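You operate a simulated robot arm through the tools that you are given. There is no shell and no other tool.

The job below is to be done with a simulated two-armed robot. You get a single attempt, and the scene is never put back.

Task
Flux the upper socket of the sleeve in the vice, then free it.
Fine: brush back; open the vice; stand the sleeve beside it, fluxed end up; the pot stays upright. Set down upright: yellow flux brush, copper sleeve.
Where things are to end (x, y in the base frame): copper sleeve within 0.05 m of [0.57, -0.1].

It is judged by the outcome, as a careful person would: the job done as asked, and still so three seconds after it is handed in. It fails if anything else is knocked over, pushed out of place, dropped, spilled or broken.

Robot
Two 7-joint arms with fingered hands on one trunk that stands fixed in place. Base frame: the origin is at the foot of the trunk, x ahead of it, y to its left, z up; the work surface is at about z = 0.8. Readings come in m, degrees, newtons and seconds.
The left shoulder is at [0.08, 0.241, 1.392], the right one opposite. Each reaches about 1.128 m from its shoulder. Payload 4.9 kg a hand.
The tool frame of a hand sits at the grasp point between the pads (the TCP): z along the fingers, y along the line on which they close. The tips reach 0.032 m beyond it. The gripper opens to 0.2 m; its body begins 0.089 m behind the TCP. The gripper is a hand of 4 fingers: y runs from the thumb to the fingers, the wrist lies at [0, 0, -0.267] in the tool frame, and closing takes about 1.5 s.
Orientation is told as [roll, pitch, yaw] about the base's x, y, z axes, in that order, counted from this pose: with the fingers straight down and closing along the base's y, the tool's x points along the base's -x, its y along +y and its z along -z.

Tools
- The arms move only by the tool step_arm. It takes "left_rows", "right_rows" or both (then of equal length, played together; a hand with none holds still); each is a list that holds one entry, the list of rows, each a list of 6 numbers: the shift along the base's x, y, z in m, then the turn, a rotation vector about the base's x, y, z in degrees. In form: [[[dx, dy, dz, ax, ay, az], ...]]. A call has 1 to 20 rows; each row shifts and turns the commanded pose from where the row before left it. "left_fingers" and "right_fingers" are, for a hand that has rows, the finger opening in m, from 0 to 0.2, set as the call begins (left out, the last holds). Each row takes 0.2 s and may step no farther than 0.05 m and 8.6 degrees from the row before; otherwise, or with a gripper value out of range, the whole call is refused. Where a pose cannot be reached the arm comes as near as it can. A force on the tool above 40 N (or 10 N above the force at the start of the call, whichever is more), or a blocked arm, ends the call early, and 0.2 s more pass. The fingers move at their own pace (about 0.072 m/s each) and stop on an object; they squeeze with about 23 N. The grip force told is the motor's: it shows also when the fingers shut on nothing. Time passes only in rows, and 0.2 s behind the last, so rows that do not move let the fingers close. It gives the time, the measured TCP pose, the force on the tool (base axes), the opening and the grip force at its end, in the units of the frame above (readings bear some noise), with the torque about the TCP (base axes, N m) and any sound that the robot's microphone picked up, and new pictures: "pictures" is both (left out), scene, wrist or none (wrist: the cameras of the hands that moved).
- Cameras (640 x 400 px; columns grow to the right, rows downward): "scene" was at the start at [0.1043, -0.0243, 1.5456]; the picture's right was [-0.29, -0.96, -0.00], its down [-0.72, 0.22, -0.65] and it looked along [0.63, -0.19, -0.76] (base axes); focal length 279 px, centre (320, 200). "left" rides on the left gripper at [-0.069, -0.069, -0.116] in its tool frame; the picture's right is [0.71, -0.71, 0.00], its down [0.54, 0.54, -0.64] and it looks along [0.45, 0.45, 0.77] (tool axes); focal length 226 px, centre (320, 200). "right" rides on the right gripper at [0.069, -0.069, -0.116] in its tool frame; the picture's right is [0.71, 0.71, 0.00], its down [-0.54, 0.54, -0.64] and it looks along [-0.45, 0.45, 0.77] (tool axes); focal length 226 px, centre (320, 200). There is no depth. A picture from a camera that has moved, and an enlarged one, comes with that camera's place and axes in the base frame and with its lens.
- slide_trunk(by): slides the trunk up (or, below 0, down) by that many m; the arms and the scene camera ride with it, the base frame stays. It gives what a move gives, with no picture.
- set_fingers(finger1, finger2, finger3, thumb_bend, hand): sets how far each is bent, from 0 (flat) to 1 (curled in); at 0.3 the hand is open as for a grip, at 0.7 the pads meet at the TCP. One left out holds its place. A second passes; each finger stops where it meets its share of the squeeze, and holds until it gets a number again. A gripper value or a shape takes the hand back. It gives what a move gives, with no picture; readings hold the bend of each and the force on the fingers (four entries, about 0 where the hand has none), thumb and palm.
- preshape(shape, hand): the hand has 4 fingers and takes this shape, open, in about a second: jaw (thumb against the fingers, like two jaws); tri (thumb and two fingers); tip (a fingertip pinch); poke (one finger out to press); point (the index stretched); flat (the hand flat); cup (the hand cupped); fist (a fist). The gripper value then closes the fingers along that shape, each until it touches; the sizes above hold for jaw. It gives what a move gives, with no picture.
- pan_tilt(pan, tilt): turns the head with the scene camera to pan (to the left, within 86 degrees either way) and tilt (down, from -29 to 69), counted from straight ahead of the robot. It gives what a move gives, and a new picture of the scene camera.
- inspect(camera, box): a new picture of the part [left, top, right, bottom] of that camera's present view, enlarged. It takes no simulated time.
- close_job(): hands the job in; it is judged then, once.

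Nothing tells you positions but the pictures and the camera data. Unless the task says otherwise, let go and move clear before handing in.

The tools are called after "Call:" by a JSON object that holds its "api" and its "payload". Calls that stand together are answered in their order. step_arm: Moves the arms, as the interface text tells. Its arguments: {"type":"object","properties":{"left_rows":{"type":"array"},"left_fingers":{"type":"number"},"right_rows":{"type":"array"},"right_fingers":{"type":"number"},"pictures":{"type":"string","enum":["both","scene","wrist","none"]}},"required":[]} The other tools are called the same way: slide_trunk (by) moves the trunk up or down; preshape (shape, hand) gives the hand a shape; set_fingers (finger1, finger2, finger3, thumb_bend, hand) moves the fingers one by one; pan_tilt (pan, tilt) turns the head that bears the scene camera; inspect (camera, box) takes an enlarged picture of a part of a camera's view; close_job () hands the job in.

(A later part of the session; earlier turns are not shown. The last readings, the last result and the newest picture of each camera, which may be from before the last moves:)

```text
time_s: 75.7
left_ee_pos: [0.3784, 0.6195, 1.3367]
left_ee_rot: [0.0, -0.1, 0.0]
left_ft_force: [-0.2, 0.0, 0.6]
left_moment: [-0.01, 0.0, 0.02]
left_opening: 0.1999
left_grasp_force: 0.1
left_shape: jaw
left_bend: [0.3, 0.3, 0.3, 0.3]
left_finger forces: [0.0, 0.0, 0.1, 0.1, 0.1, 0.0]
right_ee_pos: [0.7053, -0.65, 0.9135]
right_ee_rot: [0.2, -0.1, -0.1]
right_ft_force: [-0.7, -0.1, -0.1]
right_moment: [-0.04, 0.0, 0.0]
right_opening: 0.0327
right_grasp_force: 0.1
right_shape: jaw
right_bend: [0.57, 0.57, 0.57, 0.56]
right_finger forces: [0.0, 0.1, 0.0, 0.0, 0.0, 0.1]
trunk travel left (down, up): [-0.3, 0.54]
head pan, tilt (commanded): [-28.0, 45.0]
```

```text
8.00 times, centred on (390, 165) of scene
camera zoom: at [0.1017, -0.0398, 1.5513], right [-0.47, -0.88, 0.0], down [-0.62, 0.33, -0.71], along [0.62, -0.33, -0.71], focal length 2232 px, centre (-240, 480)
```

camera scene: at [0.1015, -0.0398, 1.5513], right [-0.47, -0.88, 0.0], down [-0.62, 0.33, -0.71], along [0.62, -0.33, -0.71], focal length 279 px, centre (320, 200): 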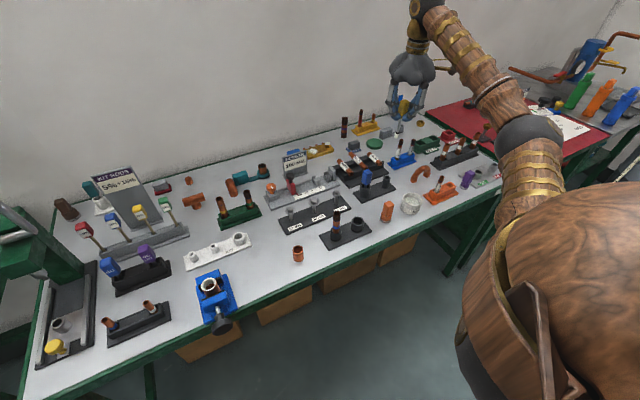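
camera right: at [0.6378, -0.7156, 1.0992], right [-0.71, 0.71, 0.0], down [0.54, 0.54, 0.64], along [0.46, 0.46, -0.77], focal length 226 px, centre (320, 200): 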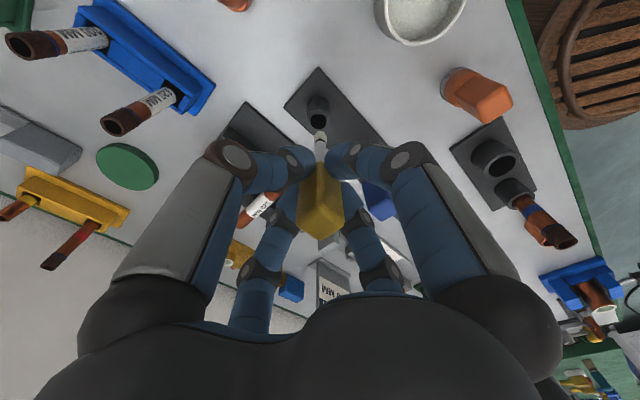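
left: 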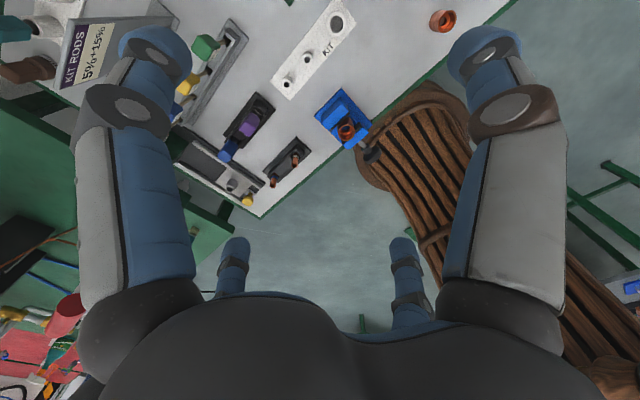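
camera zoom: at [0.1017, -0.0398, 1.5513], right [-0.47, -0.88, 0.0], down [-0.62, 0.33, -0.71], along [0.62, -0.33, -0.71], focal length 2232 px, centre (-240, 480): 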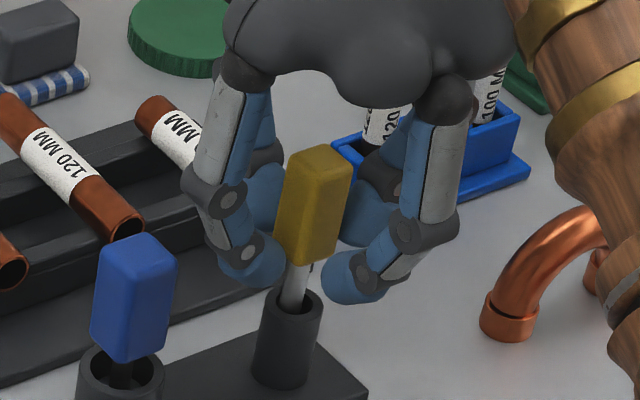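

It no longer follows the fingers: the brush stands freely, nearly vertical. I'll open to 0.06 and check once more before rising.

Call:
{"api": "step_arm", "payload": {"right_rows": [[[0, 0, 0, 0, 0, 0], [0, 0, 0, 0, 0, 0], [0, 0, 0, 0, 0, 0]]], "right_fingers": 0.045, "pictures": "none"}}

Call:
{"api": "step_arm", "payload": {"right_rows": [[[0, 0, 0, 0, 0, 0], [0, 0, 0, 0, 0, 0], [0, 0, 0, 0, 0, 0]]], "right_fingers": 0.065, "pictures": "none"}}

Call:
{"api": "inspect", "payload": {"camera": "right", "box": [260, 110, 380, 250]}}

Call:
{"api": "inspect", "payload": {"camera": "scene", "box": [375, 140, 405, 190]}}

```text
time_s: 76.5
left_ee_pos: [0.3771, 0.6203, 1.3369]
left_ee_rot: [0.0, -0.1, 0.0]
left_ft_force: [-0.2, 0.9, 0.0]
left_moment: [0.01, 0.0, 0.0]
left_opening: 0.1998
left_grasp_force: 0.1
left_shape: jaw
left_bend: [0.3, 0.3, 0.3, 0.3]
left_finger forces: [0.0, 0.0, 0.1, 0.0, 0.1, 0.0]
right_ee_pos: [0.705, -0.651, 0.9126]
right_ee_rot: [0.2, 0.0, 0.0]
right_ft_force: [-0.2, 0.4, 0.4]
right_moment: [0.01, 0.02, 0.0]
right_opening: 0.0444
right_grasp_force: 0.0
right_shape: jaw
right_bend: [0.53, 0.53, 0.53, 0.52]
right_finger forces: [0.0, 0.0, 0.0, 0.1, 0.0, 0.0]
trunk travel left (down, up): [-0.3, 0.54]
head pan, tilt (commanded): [-28.0, 45.0]
```

```text
time_s: 77.2
left_ee_pos: [0.3776, 0.6194, 1.3362]
left_ee_rot: [0.0, 0.1, 0.0]
left_ft_force: [0.1, 0.8, -0.3]
left_moment: [-0.01, 0.02, 0.0]
left_opening: 0.1998
left_grasp_force: 0.0
left_shape: jaw
left_bend: [0.3, 0.3, 0.3, 0.3]
left_finger forces: [0.1, 0.0, 0.1, 0.1, 0.1, 0.0]
right_ee_pos: [0.7066, -0.6506, 0.9125]
right_ee_rot: [0.1, 0.0, -0.1]
right_ft_force: [-0.2, -0.3, -0.4]
right_moment: [0.01, -0.01, -0.05]
right_opening: 0.0646
right_grasp_force: 0.0
right_shape: jaw
right_bend: [0.47, 0.47, 0.47, 0.45]
right_finger forces: [0.0, 0.0, 0.0, 0.0, 0.1, 0.0]
trunk travel left (down, up): [-0.3, 0.54]
head pan, tilt (commanded): [-28.0, 45.0]
```

```text
2.86 times, centred on (320, 180) of right
camera zoom: at [0.6365, -0.7195, 1.0292], right [-0.71, 0.71, 0.0], down [0.54, 0.54, 0.64], along [0.46, 0.46, -0.77], focal length 646 px, centre (320, 257)
```

zoom: 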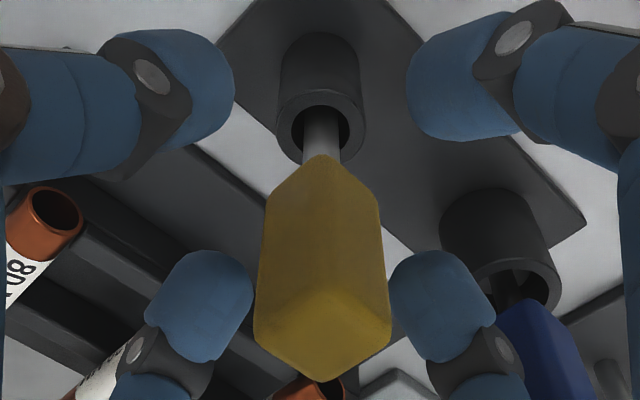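

```text
8.00 times, centred on (390, 165) of scene
camera zoom: at [0.1017, -0.0398, 1.5513], right [-0.47, -0.88, 0.0], down [-0.62, 0.33, -0.71], along [0.62, -0.33, -0.71], focal length 2232 px, centre (-240, 480)
```

zoom: 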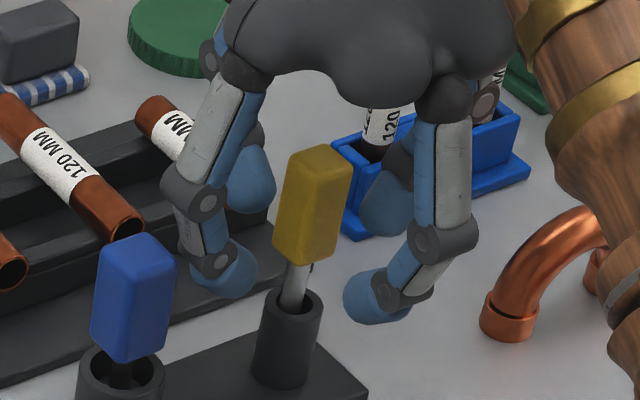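

The brush stands freely and upright in its cup. Rising straight up, clear of it.

Call:
{"api": "step_arm", "payload": {"right_rows": [[[0, 0, 0.015, 0, 0, 0], [0, 0, 0.02, 0, 0, 0], [0, 0, 0.03, 0, 0, 0], [0, 0, 0.04, 0, 0, 0], [0, 0, 0.04, 0, 0, 0], [0, 0, 0.04, 0, 0, 0]]], "pictures": "wrist"}}

Call:
{"api": "inspect", "payload": {"camera": "scene", "box": [350, 120, 430, 220]}}

Call:
{"api": "inspect", "payload": {"camera": "right", "box": [280, 60, 360, 160]}}

```text
time_s: 78.7
left_ee_pos: [0.3767, 0.6229, 1.3353]
left_ee_rot: [-0.1, -0.1, 0.0]
left_ft_force: [-0.1, 0.5, 0.0]
left_moment: [0.01, -0.03, 0.02]
left_opening: 0.2
left_grasp_force: 0.1
left_shape: jaw
left_bend: [0.3, 0.3, 0.3, 0.3]
left_finger forces: [0.0, 0.1, 0.0, 0.0, 0.0, 0.0]
right_ee_pos: [0.7025, -0.654, 1.1017]
right_ee_rot: [0.0, 0.0, -0.1]
right_ft_force: [-0.1, 0.0, -0.5]
right_moment: [0.0, 0.03, 0.02]
right_opening: 0.0647
right_grasp_force: 0.1
right_shape: jaw
right_bend: [0.47, 0.47, 0.47, 0.45]
right_finger forces: [0.0, 0.0, 0.0, 0.1, 0.1, 0.1]
trunk travel left (down, up): [-0.3, 0.54]
head pan, tilt (commanded): [-28.0, 45.0]
camera right: at [0.635, -0.722, 1.2186], right [-0.71, 0.71, 0.0], down [0.54, 0.54, 0.64], along [0.45, 0.45, -0.77], focal length 226 px, centre (320, 200)
```

right: 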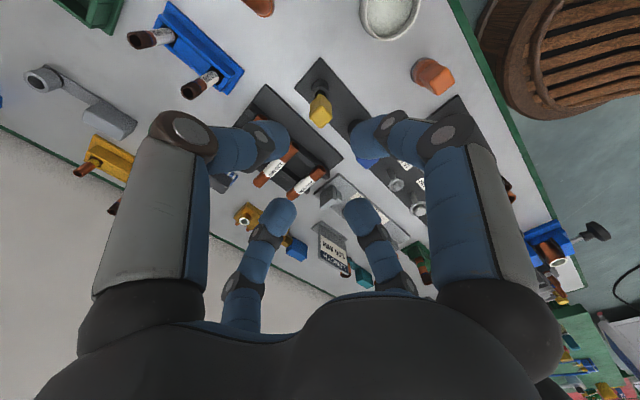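

```text
4.00 times, centred on (390, 170) of scene
camera zoom: at [0.1008, -0.0388, 1.5513], right [-0.47, -0.88, 0.0], down [-0.62, 0.33, -0.71], along [0.62, -0.33, -0.71], focal length 1116 px, centre (40, 320)
```

zoom: 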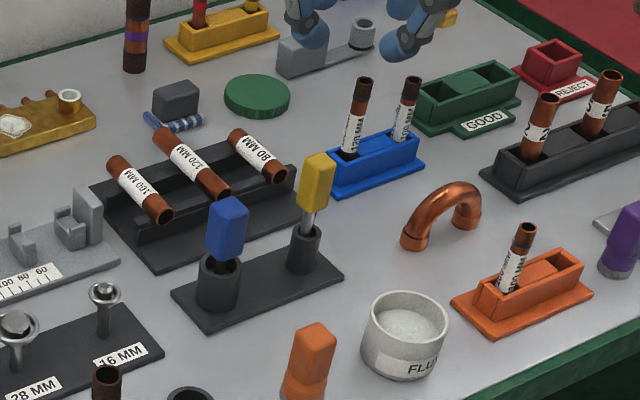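

```text
4.00 times, centred on (320, 110) of right
camera zoom: at [0.635, -0.722, 1.2186], right [-0.71, 0.71, 0.0], down [0.54, 0.54, 0.64], along [0.45, 0.45, -0.77], focal length 904 px, centre (320, 560)
```

zoom: 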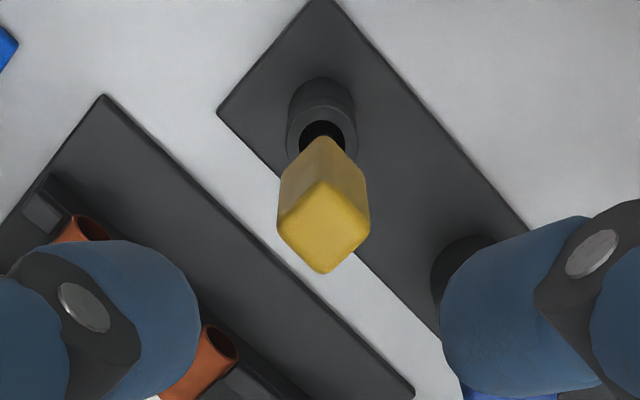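

The brush stands upright in its cup, the pot is untouched. Next is the vice: I'll bring the left hand, turned to point forward, in front of the vice's knob.

Call:
{"api": "pan_tilt", "payload": {"pan": 15, "tilt": 55}}

Call:
{"api": "step_arm", "payload": {"left_rows": [[[-0.004, -0.018, -0.014, 0, -7.5, 0], [-0.004, -0.018, -0.014, 0, -7.5, 0], [-0.004, -0.018, -0.014, 0, -7.5, 0], [-0.004, -0.018, -0.014, 0, -7.5, 0], [-0.004, -0.018, -0.014, 0, -7.5, 0], [-0.004, -0.018, -0.014, 0, -7.5, 0], [-0.004, -0.018, -0.014, 0, -7.5, 0], [-0.004, -0.018, -0.014, 0, -7.5, 0], [-0.004, -0.018, -0.014, 0, -7.5, 0], [-0.004, -0.018, -0.014, 0, -7.5, 0], [-0.004, -0.018, -0.014, 0, -7.5, 0], [-0.004, -0.018, -0.014, 0, -7.5, 0]]], "left_fingers": 0.09, "pictures": "both"}}

```text
time_s: 79.8
left_ee_pos: [0.3785, 0.6201, 1.3363]
left_ee_rot: [0.0, 0.1, 0.0]
left_ft_force: [-0.5, -0.6, 0.9]
left_moment: [0.01, 0.01, 0.02]
left_opening: 0.2
left_grasp_force: 0.0
left_shape: jaw
left_bend: [0.3, 0.3, 0.3, 0.3]
left_finger forces: [0.0, 0.1, 0.1, 0.0, 0.1, 0.1]
right_ee_pos: [0.7044, -0.6529, 1.1008]
right_ee_rot: [0.0, 0.0, -0.1]
right_ft_force: [0.3, -0.1, -0.5]
right_moment: [-0.01, 0.02, 0.01]
right_opening: 0.0647
right_grasp_force: 0.1
right_shape: jaw
right_bend: [0.47, 0.47, 0.47, 0.45]
right_finger forces: [0.1, 0.1, 0.0, 0.1, 0.0, 0.0]
trunk travel left (down, up): [-0.3, 0.54]
head pan, tilt (commanded): [15.0, 55.0]
camera scene: at [0.0994, 0.0171, 1.5379], right [0.26, -0.97, 0.0], down [-0.79, -0.21, -0.57], along [0.55, 0.15, -0.82], focal length 279 px, centre (320, 200)
```

scene: 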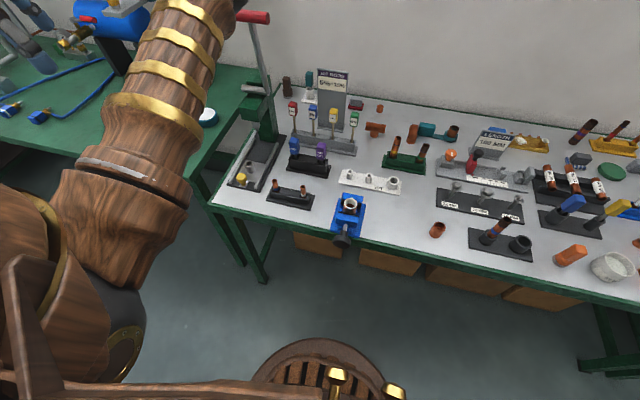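

```text
time_s: 82.3
left_ee_pos: [0.4613, 0.5512, 1.115]
left_ee_rot: [0.5, -85.5, -0.6]
left_ft_force: [-0.5, 0.0, 0.6]
left_moment: [-0.04, -0.02, 0.02]
left_opening: 0.09
left_grasp_force: 0.0
left_shape: jaw
left_bend: [0.4, 0.4, 0.4, 0.38]
left_finger forces: [0.1, 0.1, 0.0, 0.1, 0.0, 0.0]
left hand out of reach, approached as far as the arm can: row 7, 8, 9, 10, 11, 12
right_ee_pos: [0.7035, -0.6528, 1.1023]
right_ee_rot: [0.1, -0.1, -0.1]
right_ft_force: [-0.1, 0.0, 0.2]
right_moment: [0.0, 0.01, -0.02]
right_opening: 0.0648
right_grasp_force: 0.1
right_shape: jaw
right_bend: [0.47, 0.47, 0.47, 0.45]
right_finger forces: [0.0, 0.1, 0.0, 0.1, 0.0, 0.0]
trunk travel left (down, up): [-0.3, 0.54]
head pan, tilt (commanded): [15.0, 55.0]
camera scene: at [0.0987, 0.0173, 1.5381], right [0.26, -0.97, 0.0], down [-0.79, -0.21, -0.57], along [0.55, 0.15, -0.82], focal length 279 px, centre (320, 200)
camera left: at [0.3504, 0.4814, 1.1926], right [-0.06, -0.71, -0.71], down [-0.68, 0.54, -0.49], along [0.73, 0.45, -0.51], focal length 226 px, centre (320, 200)
```

scene: 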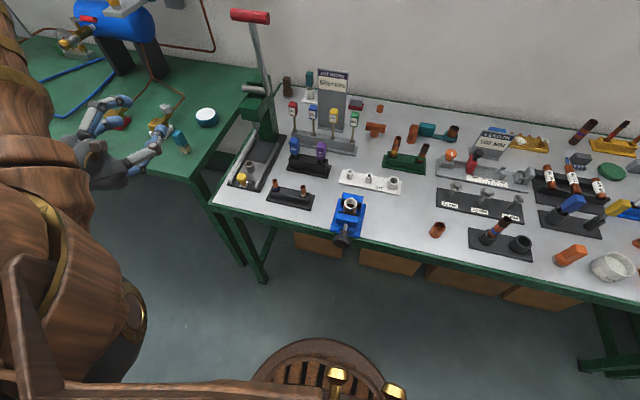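
left: 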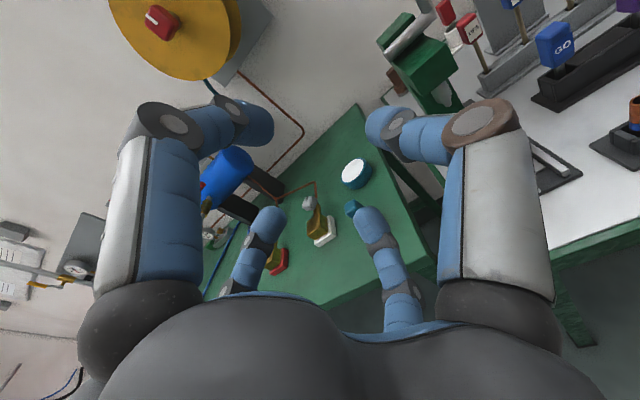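

The forward-pointing pose can't be held that close to the shoulder; lower down there is more room. I'll go on down in front of the bench, staying short of its edge.

Call:
{"api": "step_arm", "payload": {"left_rows": [[[0.008, -0.01, -0.04, 0, 0, 0], [0.008, -0.01, -0.04, 0, 0, 0], [0.008, -0.01, -0.04, 0, 0, 0], [0.008, -0.01, -0.04, 0, 0, 0]]], "pictures": "both"}}

```text
time_s: 83.3
left_ee_pos: [0.548, 0.5729, 1.0207]
left_ee_rot: [-0.7, -84.3, 0.6]
left_ft_force: [0.6, 0.6, 1.0]
left_moment: [-0.01, 0.01, -0.02]
left_opening: 0.0903
left_grasp_force: 0.1
left_shape: jaw
left_bend: [0.4, 0.4, 0.4, 0.38]
left_finger forces: [0.1, 0.1, 0.0, 0.1, 0.0, 0.1]
left hand out of reach, approached as far as the arm can: row 1, 2, 3, 4
right_ee_pos: [0.7065, -0.6522, 1.1011]
right_ee_rot: [0.0, 0.1, 0.1]
right_ft_force: [0.1, 0.5, -0.4]
right_moment: [-0.07, 0.02, -0.02]
right_opening: 0.0644
right_grasp_force: 0.0
right_shape: jaw
right_bend: [0.47, 0.47, 0.47, 0.45]
right_finger forces: [0.0, 0.1, 0.1, 0.1, 0.0, 0.1]
trunk travel left (down, up): [-0.3, 0.54]
head pan, tilt (commanded): [15.0, 55.0]
camera scene: at [0.1017, 0.0175, 1.5378], right [0.26, -0.97, 0.0], down [-0.79, -0.21, -0.57], along [0.55, 0.15, -0.82], focal length 279 px, centre (320, 200)
camera left: at [0.4399, 0.5051, 1.1003], right [-0.07, -0.71, -0.7], down [-0.69, 0.54, -0.48], along [0.72, 0.45, -0.53], focal length 226 px, centre (320, 200)
```

scene: 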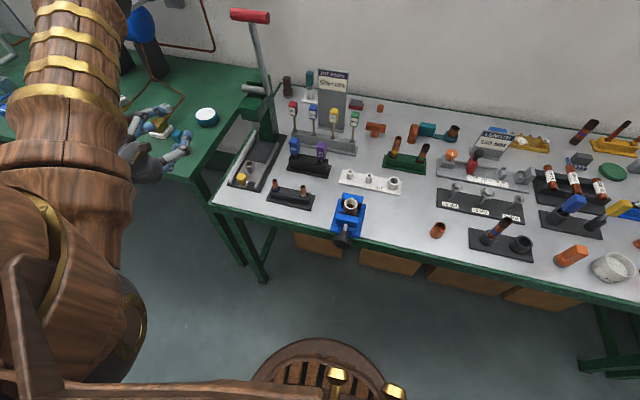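
left: 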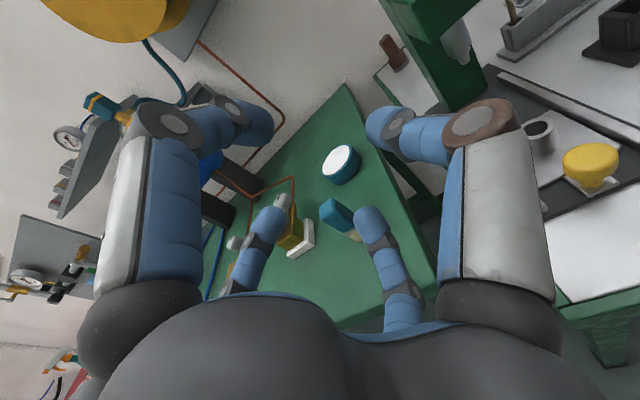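

The arm can't hold a forward-pointing hand there, so I'll back out along the same path to the fingers-down pose; the knob can be gripped from above instead.

Call:
{"api": "step_arm", "payload": {"left_rows": [[[-0.008, 0.01, 0.04, 0, 0, 0], [-0.008, 0.01, 0.04, 0, 0, 0], [-0.008, 0.01, 0.04, 0, 0, 0], [-0.008, 0.01, 0.04, 0, 0, 0], [0.004, 0.018, 0.014, 0, 7.5, 0], [0.004, 0.018, 0.014, 0, 7.5, 0], [0.004, 0.018, 0.014, 0, 7.5, 0], [0.004, 0.018, 0.014, 0, 7.5, 0], [0.004, 0.018, 0.014, 0, 7.5, 0], [0.004, 0.018, 0.014, 0, 7.5, 0], [0.004, 0.018, 0.014, 0, 7.5, 0], [0.004, 0.018, 0.014, 0, 7.5, 0], [0.004, 0.018, 0.014, 0, 7.5, 0], [0.004, 0.018, 0.014, 0, 7.5, 0], [0.004, 0.018, 0.014, 0, 7.5, 0], [0.004, 0.018, 0.014, 0, 7.5, 0]]], "pictures": "both"}}

```text
time_s: 86.8
left_ee_pos: [0.5647, 0.8309, 1.3447]
left_ee_rot: [-0.3, 4.7, 0.2]
left_ft_force: [-0.1, 0.9, -0.8]
left_moment: [-0.02, 0.0, -0.03]
left_opening: 0.0899
left_grasp_force: 0.1
left_shape: jaw
left_bend: [0.4, 0.4, 0.4, 0.38]
left_finger forces: [0.1, 0.0, 0.0, 0.0, 0.0, 0.1]
left hand out of reach, approached as far as the arm can: row 4
right_ee_pos: [0.7031, -0.6519, 1.1042]
right_ee_rot: [0.0, -0.1, -0.1]
right_ft_force: [-1.4, -0.1, 0.8]
right_moment: [0.04, -0.04, -0.02]
right_opening: 0.0646
right_grasp_force: 0.1
right_shape: jaw
right_bend: [0.47, 0.47, 0.47, 0.45]
right_finger forces: [0.0, 0.1, 0.0, 0.0, 0.1, 0.0]
trunk travel left (down, up): [-0.3, 0.54]
head pan, tilt (commanded): [15.0, 55.0]
camera scene: at [0.098, 0.0191, 1.538], right [0.26, -0.97, 0.0], down [-0.79, -0.21, -0.57], along [0.55, 0.15, -0.82], focal length 279 px, centre (320, 200)
camera left: at [0.6434, 0.7621, 1.4558], right [-0.7, -0.71, 0.06], down [-0.49, 0.54, 0.68], along [-0.52, 0.45, -0.73], focal length 226 px, centre (320, 200)
```

scene: 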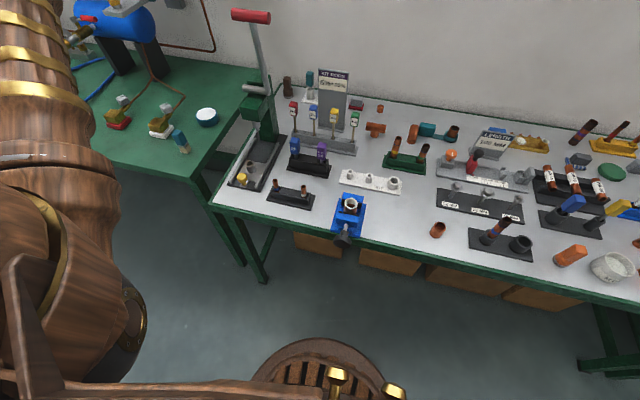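
left: 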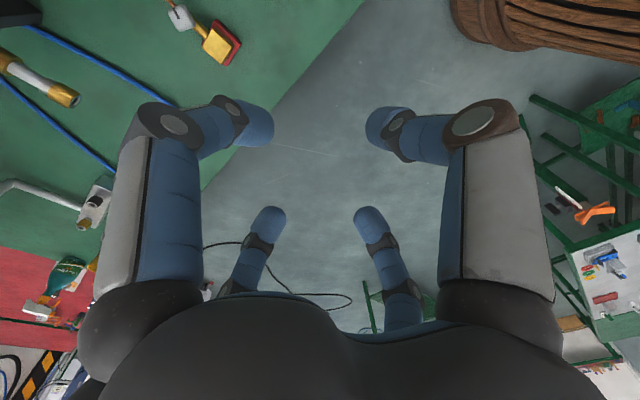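

The left hand is high and clear over the green table again. I'll bring it back level, fingers down, toward the front of the vice at safe height.

Call:
{"api": "step_arm", "payload": {"left_rows": [[[-0.017, -0.042, 0, 0, -0.5, 0], [-0.017, -0.042, 0, 0, -0.5, 0], [-0.017, -0.042, 0, 0, -0.5, 0], [-0.017, -0.042, 0, 0, -0.5, 0], [-0.017, -0.042, 0, 0, -0.5, 0], [-0.017, -0.042, 0, 0, -0.5, 0], [-0.017, -0.042, 0, 0, -0.5, 0], [-0.017, -0.042, 0, 0, -0.5, 0], [-0.017, -0.042, 0, 0, -0.5, 0]]], "pictures": "both"}}

```text
time_s: 88.8
left_ee_pos: [0.4117, 0.4451, 1.3478]
left_ee_rot: [0.0, 0.0, 0.1]
left_ft_force: [0.3, -1.6, -0.1]
left_moment: [0.07, -0.02, -0.02]
left_opening: 0.0902
left_grasp_force: 0.1
left_shape: jaw
left_bend: [0.4, 0.4, 0.4, 0.38]
left_finger forces: [0.0, 0.0, 0.0, 0.0, 0.0, 0.1]
right_ee_pos: [0.7031, -0.6558, 1.1006]
right_ee_rot: [0.2, 0.1, -0.1]
right_ft_force: [-0.6, -1.1, -0.1]
right_moment: [0.04, -0.01, 0.02]
right_opening: 0.0648
right_grasp_force: 0.1
right_shape: jaw
right_bend: [0.47, 0.47, 0.47, 0.45]
right_finger forces: [0.0, 0.0, 0.0, 0.0, 0.0, 0.1]
trunk travel left (down, up): [-0.3, 0.54]
head pan, tilt (commanded): [15.0, 55.0]
camera scene: at [0.0985, 0.0136, 1.538], right [0.26, -0.97, 0.0], down [-0.79, -0.21, -0.57], along [0.55, 0.15, -0.82], focal length 279 px, centre (320, 200)
camera left: at [0.4803, 0.3756, 1.4637], right [-0.71, -0.71, 0.0], down [-0.54, 0.54, 0.64], along [-0.46, 0.45, -0.77], focal length 226 px, centre (320, 200)
```

scene: 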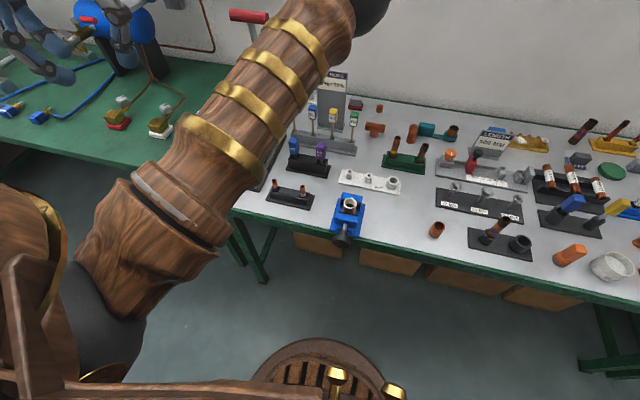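
left: 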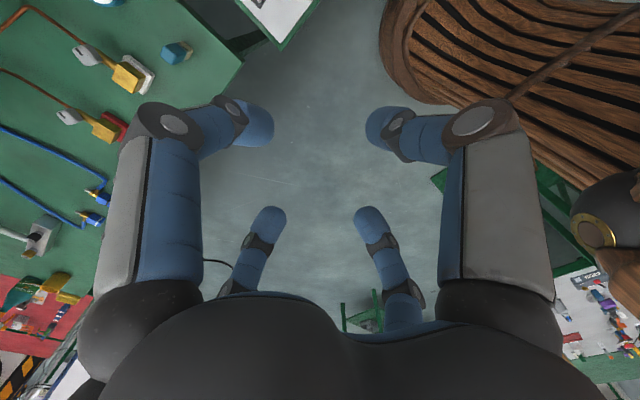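

Before touching the knob I want a low side view of the vice, to see what the sleeve rests on. I'll bring the free right hand there, tilted so its camera looks sideways.

Call:
{"api": "step_arm", "payload": {"right_rows": [[[-0.02, 0.04, 0, 0, 0, 0], [-0.02, 0.04, 0, 0, 0, 0], [-0.02, 0.04, 0, 0, 0, 0], [-0.02, 0.04, 0, 0, 0, 0], [-0.02, 0.04, 0, 0, 0, 0], [-0.02, 0.04, 0, 0, 0, 0], [-0.02, 0.04, 0, 5, 0, 0], [-0.02, 0.04, 0, 5, 0, 0], [-0.02, 0.04, 0, 5, 0, 0], [-0.02, 0.04, 0, 5, 0, 0], [-0.02, 0.04, -0.02, 5, 0, 0], [-0.02, 0.04, -0.03, 5, 0, 0], [-0.005, 0.03, -0.05, 5, 0, 0], [0, 0.02, -0.05, 5, 0, 0], [0, 0, -0.045, 0, 0, 0]]], "pictures": "both"}}

Call:
{"api": "inspect", "payload": {"camera": "right", "box": [200, 80, 440, 240]}}

```text
refused: row 12 steps farther than a row can; nothing moved
```

```text
2.50 times, centred on (320, 160) of right
camera zoom: at [0.6349, -0.7255, 1.2165], right [-0.71, 0.71, 0.0], down [0.54, 0.54, 0.65], along [0.46, 0.46, -0.76], focal length 565 px, centre (320, 300)
```

zoom: 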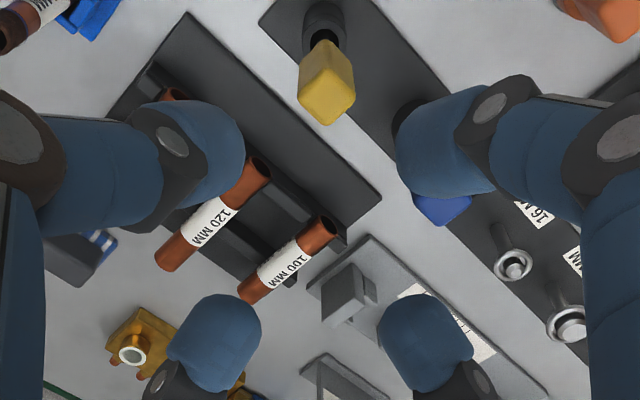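

Call:
{"api": "step_arm", "payload": {"right_rows": [[[-0.02, 0.04, 0, 0, 0, 0], [-0.02, 0.04, 0, 0, 0, 0], [-0.02, 0.04, 0, 0, 0, 0], [-0.02, 0.04, 0, 0, 0, 0], [-0.02, 0.04, 0, 0, 0, 0], [-0.02, 0.04, 0, 0, 0, 0], [-0.02, 0.04, 0, 5, 0, 0], [-0.02, 0.04, 0, 5, 0, 0], [-0.02, 0.04, 0, 5, 0, 0], [-0.02, 0.04, 0, 5, 0, 0], [-0.02, 0.04, 0, 5, 0, 0], [-0.02, 0.04, 0, 5, 0, 0], [-0.005, 0.03, -0.035, 5, 0, 0], [0, 0.02, -0.04, 5, 0, 0], [0, 0, -0.045, 0, 0, 0], [0, 0, -0.045, 0, 0, 0]]], "pictures": "both"}}

Call:
{"api": "inspect", "payload": {"camera": "right", "box": [200, 80, 440, 240]}}

```text
time_s: 92.2
left_ee_pos: [0.4137, 0.4492, 1.3464]
left_ee_rot: [-0.2, 0.1, 0.1]
left_ft_force: [-0.6, -0.5, -0.4]
left_moment: [-0.04, -0.01, 0.0]
left_opening: 0.09
left_grasp_force: 0.0
left_shape: jaw
left_bend: [0.4, 0.4, 0.4, 0.38]
left_finger forces: [0.0, 0.1, 0.0, 0.0, 0.0, 0.0]
right_ee_pos: [0.4623, -0.1182, 0.9332]
right_ee_rot: [40.0, 0.0, 0.0]
right_ft_force: [0.4, -0.4, -0.4]
right_moment: [0.04, 0.05, 0.04]
right_opening: 0.0648
right_grasp_force: 0.0
right_shape: jaw
right_bend: [0.47, 0.47, 0.47, 0.45]
right_finger forces: [0.0, 0.0, 0.0, 0.0, 0.0, 0.0]
trunk travel left (down, up): [-0.3, 0.54]
head pan, tilt (commanded): [15.0, 55.0]
camera scene: at [0.0995, 0.0174, 1.538], right [0.26, -0.97, 0.0], down [-0.79, -0.21, -0.57], along [0.55, 0.15, -0.82], focal length 279 px, centre (320, 200)
camera right: at [0.3954, -0.2453, 0.9782], right [-0.71, 0.54, 0.46], down [0.54, 0.0, 0.84], along [0.45, 0.84, -0.29], focal length 226 px, centre (320, 200)
```

scene: 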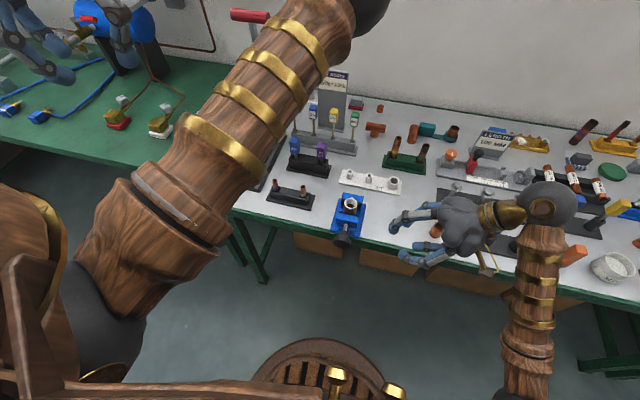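
right: 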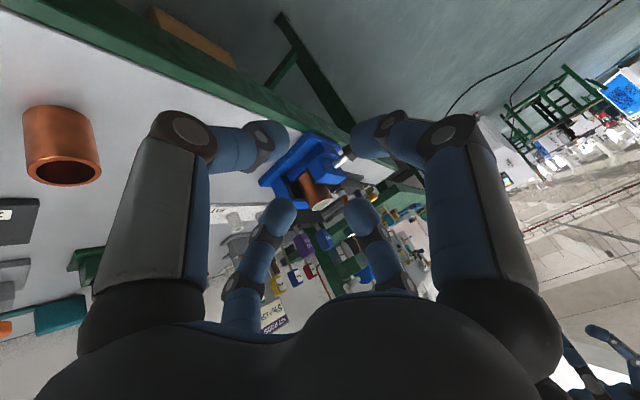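

```text
2.50 times, centred on (320, 160) of right
camera zoom: at [0.3954, -0.2453, 0.9782], right [-0.71, 0.54, 0.46], down [0.54, 0.0, 0.84], along [0.45, 0.84, -0.29], focal length 565 px, centre (320, 300)
```

zoom: 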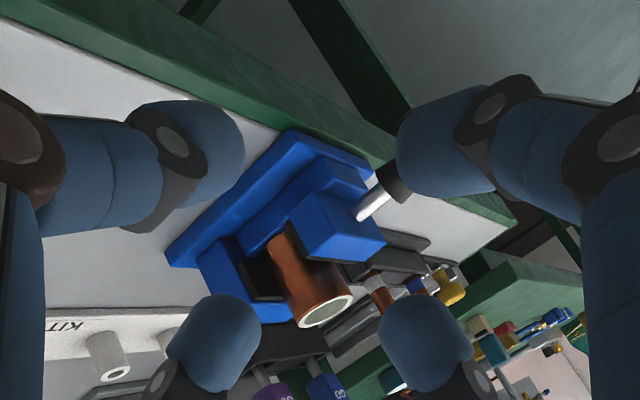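

Call:
{"api": "inspect", "payload": {"camera": "right", "box": [250, 120, 370, 220]}}

Call:
{"api": "inspect", "payload": {"camera": "scene", "box": [310, 170, 400, 260]}}

```text
4.00 times, centred on (310, 170) of right
camera zoom: at [0.3954, -0.2453, 0.9782], right [-0.71, 0.54, 0.46], down [0.54, 0.0, 0.84], along [0.45, 0.84, -0.29], focal length 904 px, centre (360, 320)
```

zoom: 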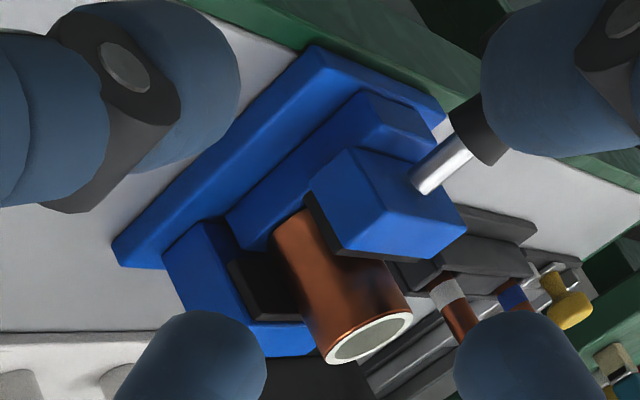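

```text
4.44 times, centred on (355, 215) of scene
camera zoom: at [0.0995, 0.0174, 1.538], right [0.26, -0.97, 0.0], down [-0.79, -0.21, -0.57], along [0.55, 0.15, -0.82], focal length 1240 px, centre (164, 133)
```

zoom: 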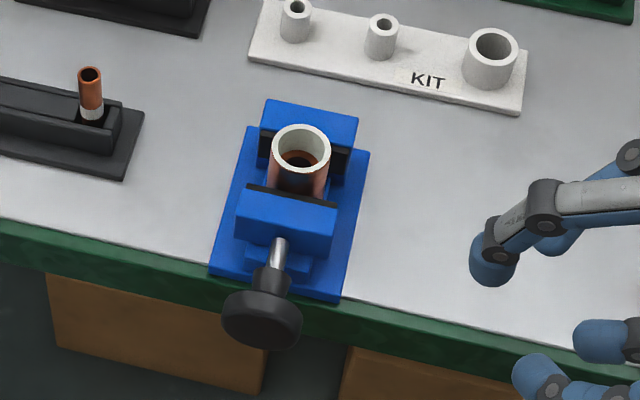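

The sleeve stands on the vice's bed rail, so it will stay standing when the jaw backs off. I'll use the right hand on the knob with a thumb–finger pinch, the side fingers folded flat out of the way; first I check the finger layout and move the left arm further aside.

Call:
{"api": "step_arm", "payload": {"left_rows": [[[-0.008, 0.045, 0, 0, 0, 0], [-0.008, 0.045, 0, 0, 0, 0], [-0.008, 0.045, 0, 0, 0, 0], [-0.008, 0.04, 0, 0, 0, 0]]], "pictures": "none"}}

Call:
{"api": "set_fingers", "payload": {"hand": "right", "finger1": 0, "finger2": 0.4, "finger3": 0, "thumb_bend": 0.4}}

Call:
{"api": "inspect", "payload": {"camera": "scene", "box": [330, 160, 530, 300]}}

Call:
{"api": "inspect", "payload": {"camera": "right", "box": [0, 0, 640, 400]}}

```text
time_s: 93.2
left_ee_pos: [0.3803, 0.6278, 1.3457]
left_ee_rot: [-0.2, 0.1, 0.1]
left_ft_force: [0.3, 0.5, 0.2]
left_moment: [-0.07, 0.04, 0.03]
left_opening: 0.0902
left_grasp_force: 0.1
left_shape: jaw
left_bend: [0.4, 0.4, 0.4, 0.38]
left_finger forces: [0.1, 0.0, 0.0, 0.0, 0.1, 0.0]
right_ee_pos: [0.4636, -0.1161, 0.9344]
right_ee_rot: [39.9, 0.0, 0.0]
right_ft_force: [-0.9, 1.1, 0.4]
right_moment: [-0.01, 0.02, 0.03]
right_opening: 0.0648
right_grasp_force: 0.0
right_shape: jaw
right_bend: [0.47, 0.47, 0.47, 0.45]
right_finger forces: [0.0, 0.0, 0.0, 0.1, 0.0, 0.0]
trunk travel left (down, up): [-0.3, 0.54]
head pan, tilt (commanded): [15.0, 55.0]
```

```text
time_s: 94.2
left_ee_pos: [0.3801, 0.6248, 1.3484]
left_ee_rot: [-0.1, 0.1, 0.1]
left_ft_force: [-1.1, 0.0, -1.0]
left_moment: [-0.02, 0.0, -0.02]
left_opening: 0.0902
left_grasp_force: 0.0
left_shape: jaw
left_bend: [0.4, 0.4, 0.4, 0.38]
left_finger forces: [0.0, 0.2, 0.1, 0.0, 0.0, 0.0]
right_ee_pos: [0.4646, -0.1187, 0.9346]
right_ee_rot: [40.1, 0.0, -0.1]
right_ft_force: [0.2, 0.2, 0.5]
right_moment: [-0.02, -0.02, -0.01]
right_opening: 0.1507
right_grasp_force: 0.1
right_shape: fingers
right_bend: [0.01, 0.4, 0.01, 0.4]
right_finger forces: [0.0, 0.1, 0.0, 0.0, 0.1, 0.1]
trunk travel left (down, up): [-0.3, 0.54]
head pan, tilt (commanded): [15.0, 55.0]
```

```text
2.86 times, centred on (430, 230) of scene
camera zoom: at [0.0995, 0.0175, 1.5379], right [0.26, -0.97, 0.0], down [-0.79, -0.21, -0.57], along [0.55, 0.15, -0.82], focal length 797 px, centre (6, 114)
```

zoom: 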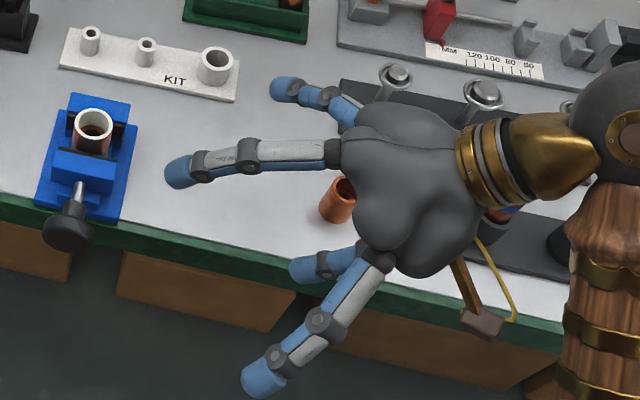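

```text
1.00 times, centred on (320, 200) of right (not enlarged: the box is as wide or as high as the picture)
camera zoom: at [0.3954, -0.2454, 0.9785], right [-0.71, 0.54, 0.46], down [0.54, 0.0, 0.84], along [0.46, 0.84, -0.29], focal length 226 px, centre (320, 200)
```

zoom: 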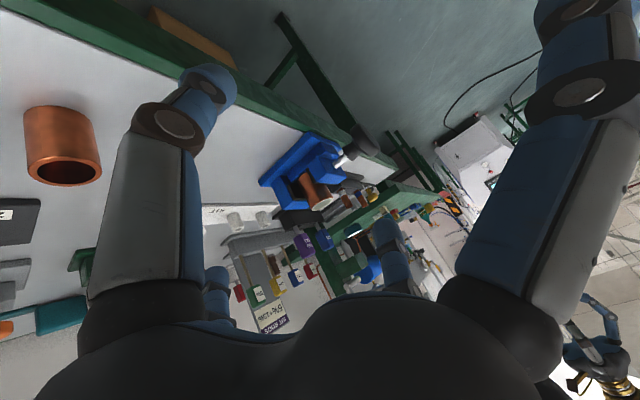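

Fingers 1 and 3 are the ±x pair, and spread flat they'd sweep over the sleeve. I'll curl them into the palm instead and look.

Call:
{"api": "set_fingers", "payload": {"hand": "right", "finger1": 1, "finger2": 0.4, "finger3": 1, "thumb_bend": 0.4}}

Call:
{"api": "inspect", "payload": {"camera": "scene", "box": [350, 170, 510, 280]}}

Call:
{"api": "inspect", "payload": {"camera": "right", "box": [0, 0, 640, 400]}}

```text
time_s: 95.2
left_ee_pos: [0.381, 0.6243, 1.3474]
left_ee_rot: [-0.2, 0.0, 0.1]
left_ft_force: [0.4, 0.8, 0.8]
left_moment: [0.03, -0.02, 0.0]
left_opening: 0.0902
left_grasp_force: 0.2
left_shape: jaw
left_bend: [0.4, 0.4, 0.4, 0.38]
left_finger forces: [0.0, 0.1, 0.1, 0.0, 0.1, 0.1]
right_ee_pos: [0.4639, -0.1171, 0.9334]
right_ee_rot: [40.1, 0.0, -0.1]
right_ft_force: [0.1, -0.5, 0.2]
right_moment: [0.02, 0.0, 0.01]
right_opening: 0.0714
right_grasp_force: 0.2
right_shape: fingers
right_bend: [0.73, 0.4, 0.73, 0.4]
right_finger forces: [0.1, 0.0, 0.0, 0.0, 0.0, 0.0]
trunk travel left (down, up): [-0.3, 0.54]
head pan, tilt (commanded): [15.0, 55.0]
```

```text
3.64 times, centred on (430, 225) of scene
camera zoom: at [0.0995, 0.0172, 1.5379], right [0.26, -0.97, 0.0], down [-0.79, -0.21, -0.57], along [0.55, 0.15, -0.82], focal length 1015 px, centre (-80, 109)
```

zoom: 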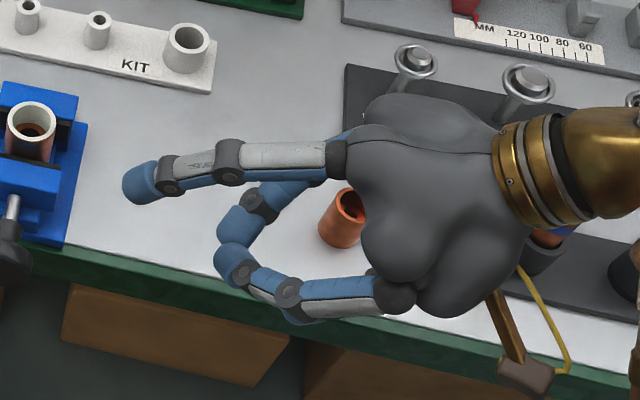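

```text
1.00 times, centred on (320, 200) of right (not enlarged: the box is as wide or as high as the picture)
camera zoom: at [0.3954, -0.2456, 0.9785], right [-0.71, 0.54, 0.46], down [0.54, 0.0, 0.84], along [0.46, 0.84, -0.29], focal length 226 px, centre (320, 200)
```

zoom: 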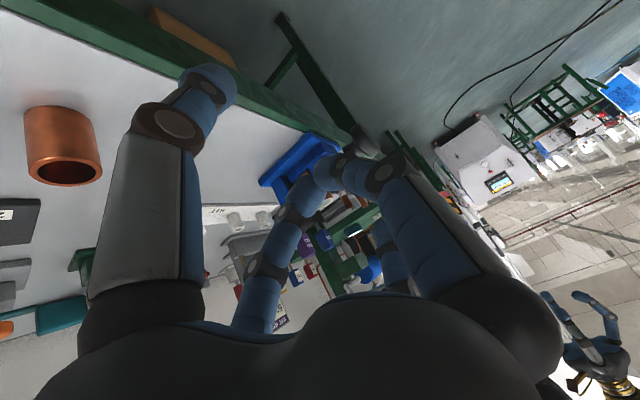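

The curled fingers meet at the grasp point, which won't do. Instead I'll pitch the hand about 40° forward, so the spread side fingers pass above the vice and below the bench edge, and pinch the knob between thumb and finger 2.

Call:
{"api": "set_fingers", "payload": {"hand": "right", "finger1": 0, "finger2": 0.4, "finger3": 0, "thumb_bend": 0.4}}

Call:
{"api": "step_arm", "payload": {"right_rows": [[[-0.02, 0.012, 0.012, -8, 0, 0], [-0.02, 0.012, 0.012, -8, 0, 0], [-0.02, 0.012, 0.012, -8, 0, 0], [-0.02, 0.012, 0.012, -8, 0, 0], [-0.02, 0.012, 0.012, -8, 0, 0], [0, 0.02, 0, 0, -8, 0], [0, 0.02, 0, 0, -8, 0], [0, 0.02, 0, 0, -8, 0], [0, 0.02, 0, 0, -8, 0], [0, 0.02, 0, 0, -8, 0], [0, 0, 0, 0, 0, 0]]], "pictures": "both"}}

```text
time_s: 96.2
left_ee_pos: [0.3801, 0.6253, 1.3476]
left_ee_rot: [-0.2, 0.1, 0.1]
left_ft_force: [-1.0, 0.5, 0.2]
left_moment: [-0.03, 0.0, 0.02]
left_opening: 0.0901
left_grasp_force: 0.0
left_shape: jaw
left_bend: [0.4, 0.4, 0.4, 0.38]
left_finger forces: [0.0, 0.0, 0.0, 0.0, 0.1, 0.1]
right_ee_pos: [0.4644, -0.1184, 0.9338]
right_ee_rot: [40.1, 0.0, -0.1]
right_ft_force: [0.0, 0.5, -0.2]
right_moment: [0.01, 0.04, 0.0]
right_opening: 0.151
right_grasp_force: 0.0
right_shape: fingers
right_bend: [0.01, 0.4, 0.01, 0.4]
right_finger forces: [0.0, 0.0, 0.1, 0.1, 0.0, 0.0]
trunk travel left (down, up): [-0.3, 0.54]
head pan, tilt (commanded): [15.0, 55.0]
```

```text
time_s: 98.5
left_ee_pos: [0.3815, 0.6221, 1.3488]
left_ee_rot: [0.0, 0.1, 0.0]
left_ft_force: [0.7, -0.1, -0.1]
left_moment: [0.0, -0.01, -0.04]
left_opening: 0.09
left_grasp_force: 0.1
left_shape: jaw
left_bend: [0.4, 0.4, 0.4, 0.38]
left_finger forces: [0.0, 0.1, 0.0, 0.0, 0.0, 0.1]
right_ee_pos: [0.3808, 0.0589, 0.9914]
right_ee_rot: [0.2, -40.1, -0.1]
right_ft_force: [0.5, 0.5, -0.2]
right_moment: [0.01, 0.02, 0.01]
right_opening: 0.151
right_grasp_force: 0.1
right_shape: fingers
right_bend: [0.01, 0.4, 0.01, 0.4]
right_finger forces: [0.0, 0.1, 0.0, 0.0, 0.1, 0.0]
right hand out of reach, approached as far as the arm can: row 6, 7, 8
trunk travel left (down, up): [-0.3, 0.54]
head pan, tilt (commanded): [15.0, 55.0]
camera scene: at [0.1001, 0.0157, 1.5379], right [0.26, -0.97, 0.0], down [-0.79, -0.21, -0.57], along [0.55, 0.15, -0.82], focal length 279 px, centre (320, 200)
camera right: at [0.2549, -0.0097, 1.0356], right [-0.54, 0.71, -0.45], down [0.0, 0.54, 0.84], along [0.84, 0.46, -0.29], focal length 226 px, centre (320, 200)
```

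scene: 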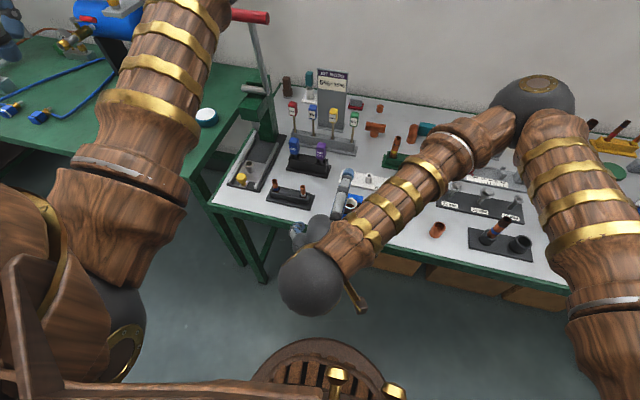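
right: 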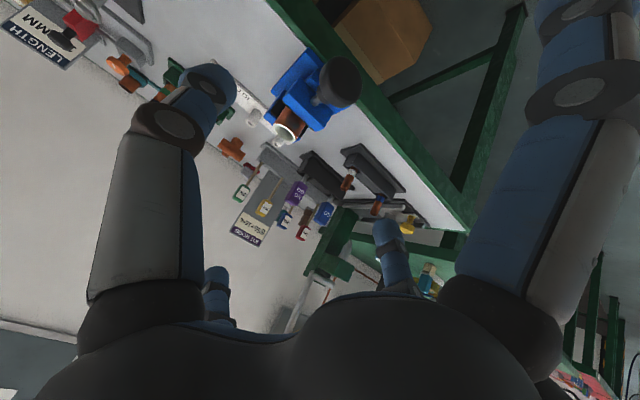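

The pitched pose is reachable, and the wrist camera now looks right at the knob. I'll zoom in to place it exactly.

Call:
{"api": "inspect", "payload": {"camera": "right", "box": [240, 30, 400, 150]}}

Call:
{"api": "inspect", "payload": {"camera": "scene", "box": [280, 160, 400, 260]}}

```text
3.33 times, centred on (320, 90) of right
camera zoom: at [0.2549, -0.0097, 1.0356], right [-0.54, 0.71, -0.45], down [0.0, 0.54, 0.84], along [0.84, 0.46, -0.29], focal length 754 px, centre (320, 567)
```

zoom: 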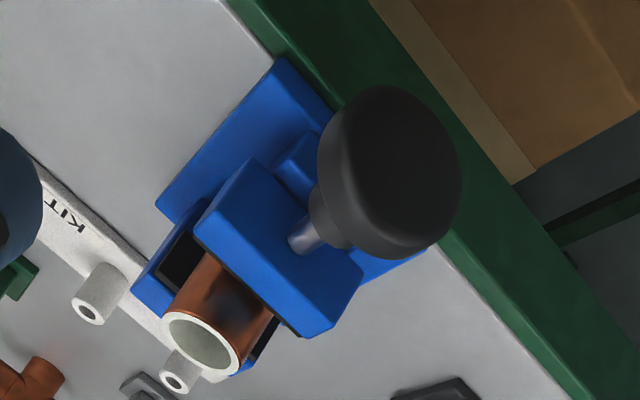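

```text
4.00 times, centred on (340, 210) of scene
camera zoom: at [0.1001, 0.0157, 1.5379], right [0.26, -0.97, 0.0], down [-0.79, -0.21, -0.57], along [0.55, 0.15, -0.82], focal length 1116 px, centre (240, 160)
```

zoom: 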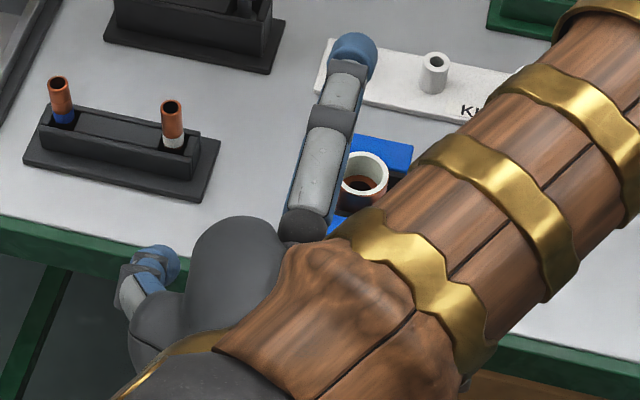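

The knob's disc centre is at about [0.457, 0.050, 0.840]. I'll line up in front of it along the tilted tool axis, then slide the open pinch over it.

Call:
{"api": "step_arm", "payload": {"right_rows": [[[0.006, -0.003, -0.027, 0, 0, 0], [0.006, -0.003, -0.027, 0, 0, 0], [0.006, -0.003, -0.027, 0, 0, 0], [0, 0, 0, 0, 0, 0], [0, 0, 0, 0, 0, 0]]], "pictures": "wrist"}}

Call:
{"api": "inspect", "payload": {"camera": "right", "box": [200, 40, 440, 220]}}

```text
time_s: 99.8
left_ee_pos: [0.3799, 0.6249, 1.3469]
left_ee_rot: [-0.1, 0.1, 0.0]
left_ft_force: [0.4, 0.9, 0.3]
left_moment: [0.02, 0.02, 0.0]
left_opening: 0.0901
left_grasp_force: 0.1
left_shape: jaw
left_bend: [0.4, 0.4, 0.4, 0.38]
left_finger forces: [0.0, 0.1, 0.1, 0.1, 0.1, 0.0]
right_ee_pos: [0.3977, 0.0528, 0.9124]
right_ee_rot: [0.1, -40.0, -0.1]
right_ft_force: [0.1, 0.5, 0.1]
right_moment: [0.02, 0.01, -0.01]
right_opening: 0.1509
right_grasp_force: 0.0
right_shape: fingers
right_bend: [0.01, 0.4, 0.01, 0.4]
right_finger forces: [0.1, 0.0, 0.1, 0.0, 0.0, 0.0]
trunk travel left (down, up): [-0.3, 0.54]
head pan, tilt (commanded): [15.0, 55.0]
camera right: at [0.2714, -0.0175, 0.9566], right [-0.54, 0.71, -0.45], down [0.0, 0.54, 0.84], along [0.84, 0.46, -0.29], focal length 226 px, centre (320, 200)
```

right: 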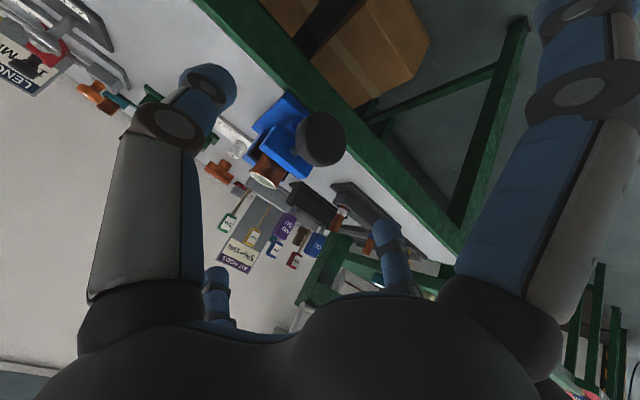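

```text
2.22 times, centred on (320, 130) of right
camera zoom: at [0.2714, -0.0175, 0.9566], right [-0.54, 0.71, -0.45], down [0.0, 0.54, 0.84], along [0.84, 0.46, -0.29], focal length 502 px, centre (320, 356)
```

zoom: 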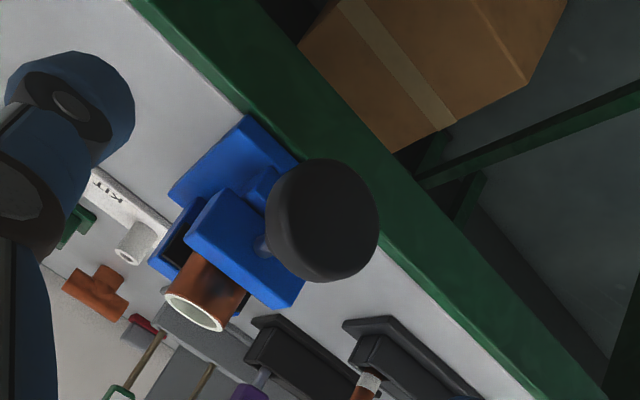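

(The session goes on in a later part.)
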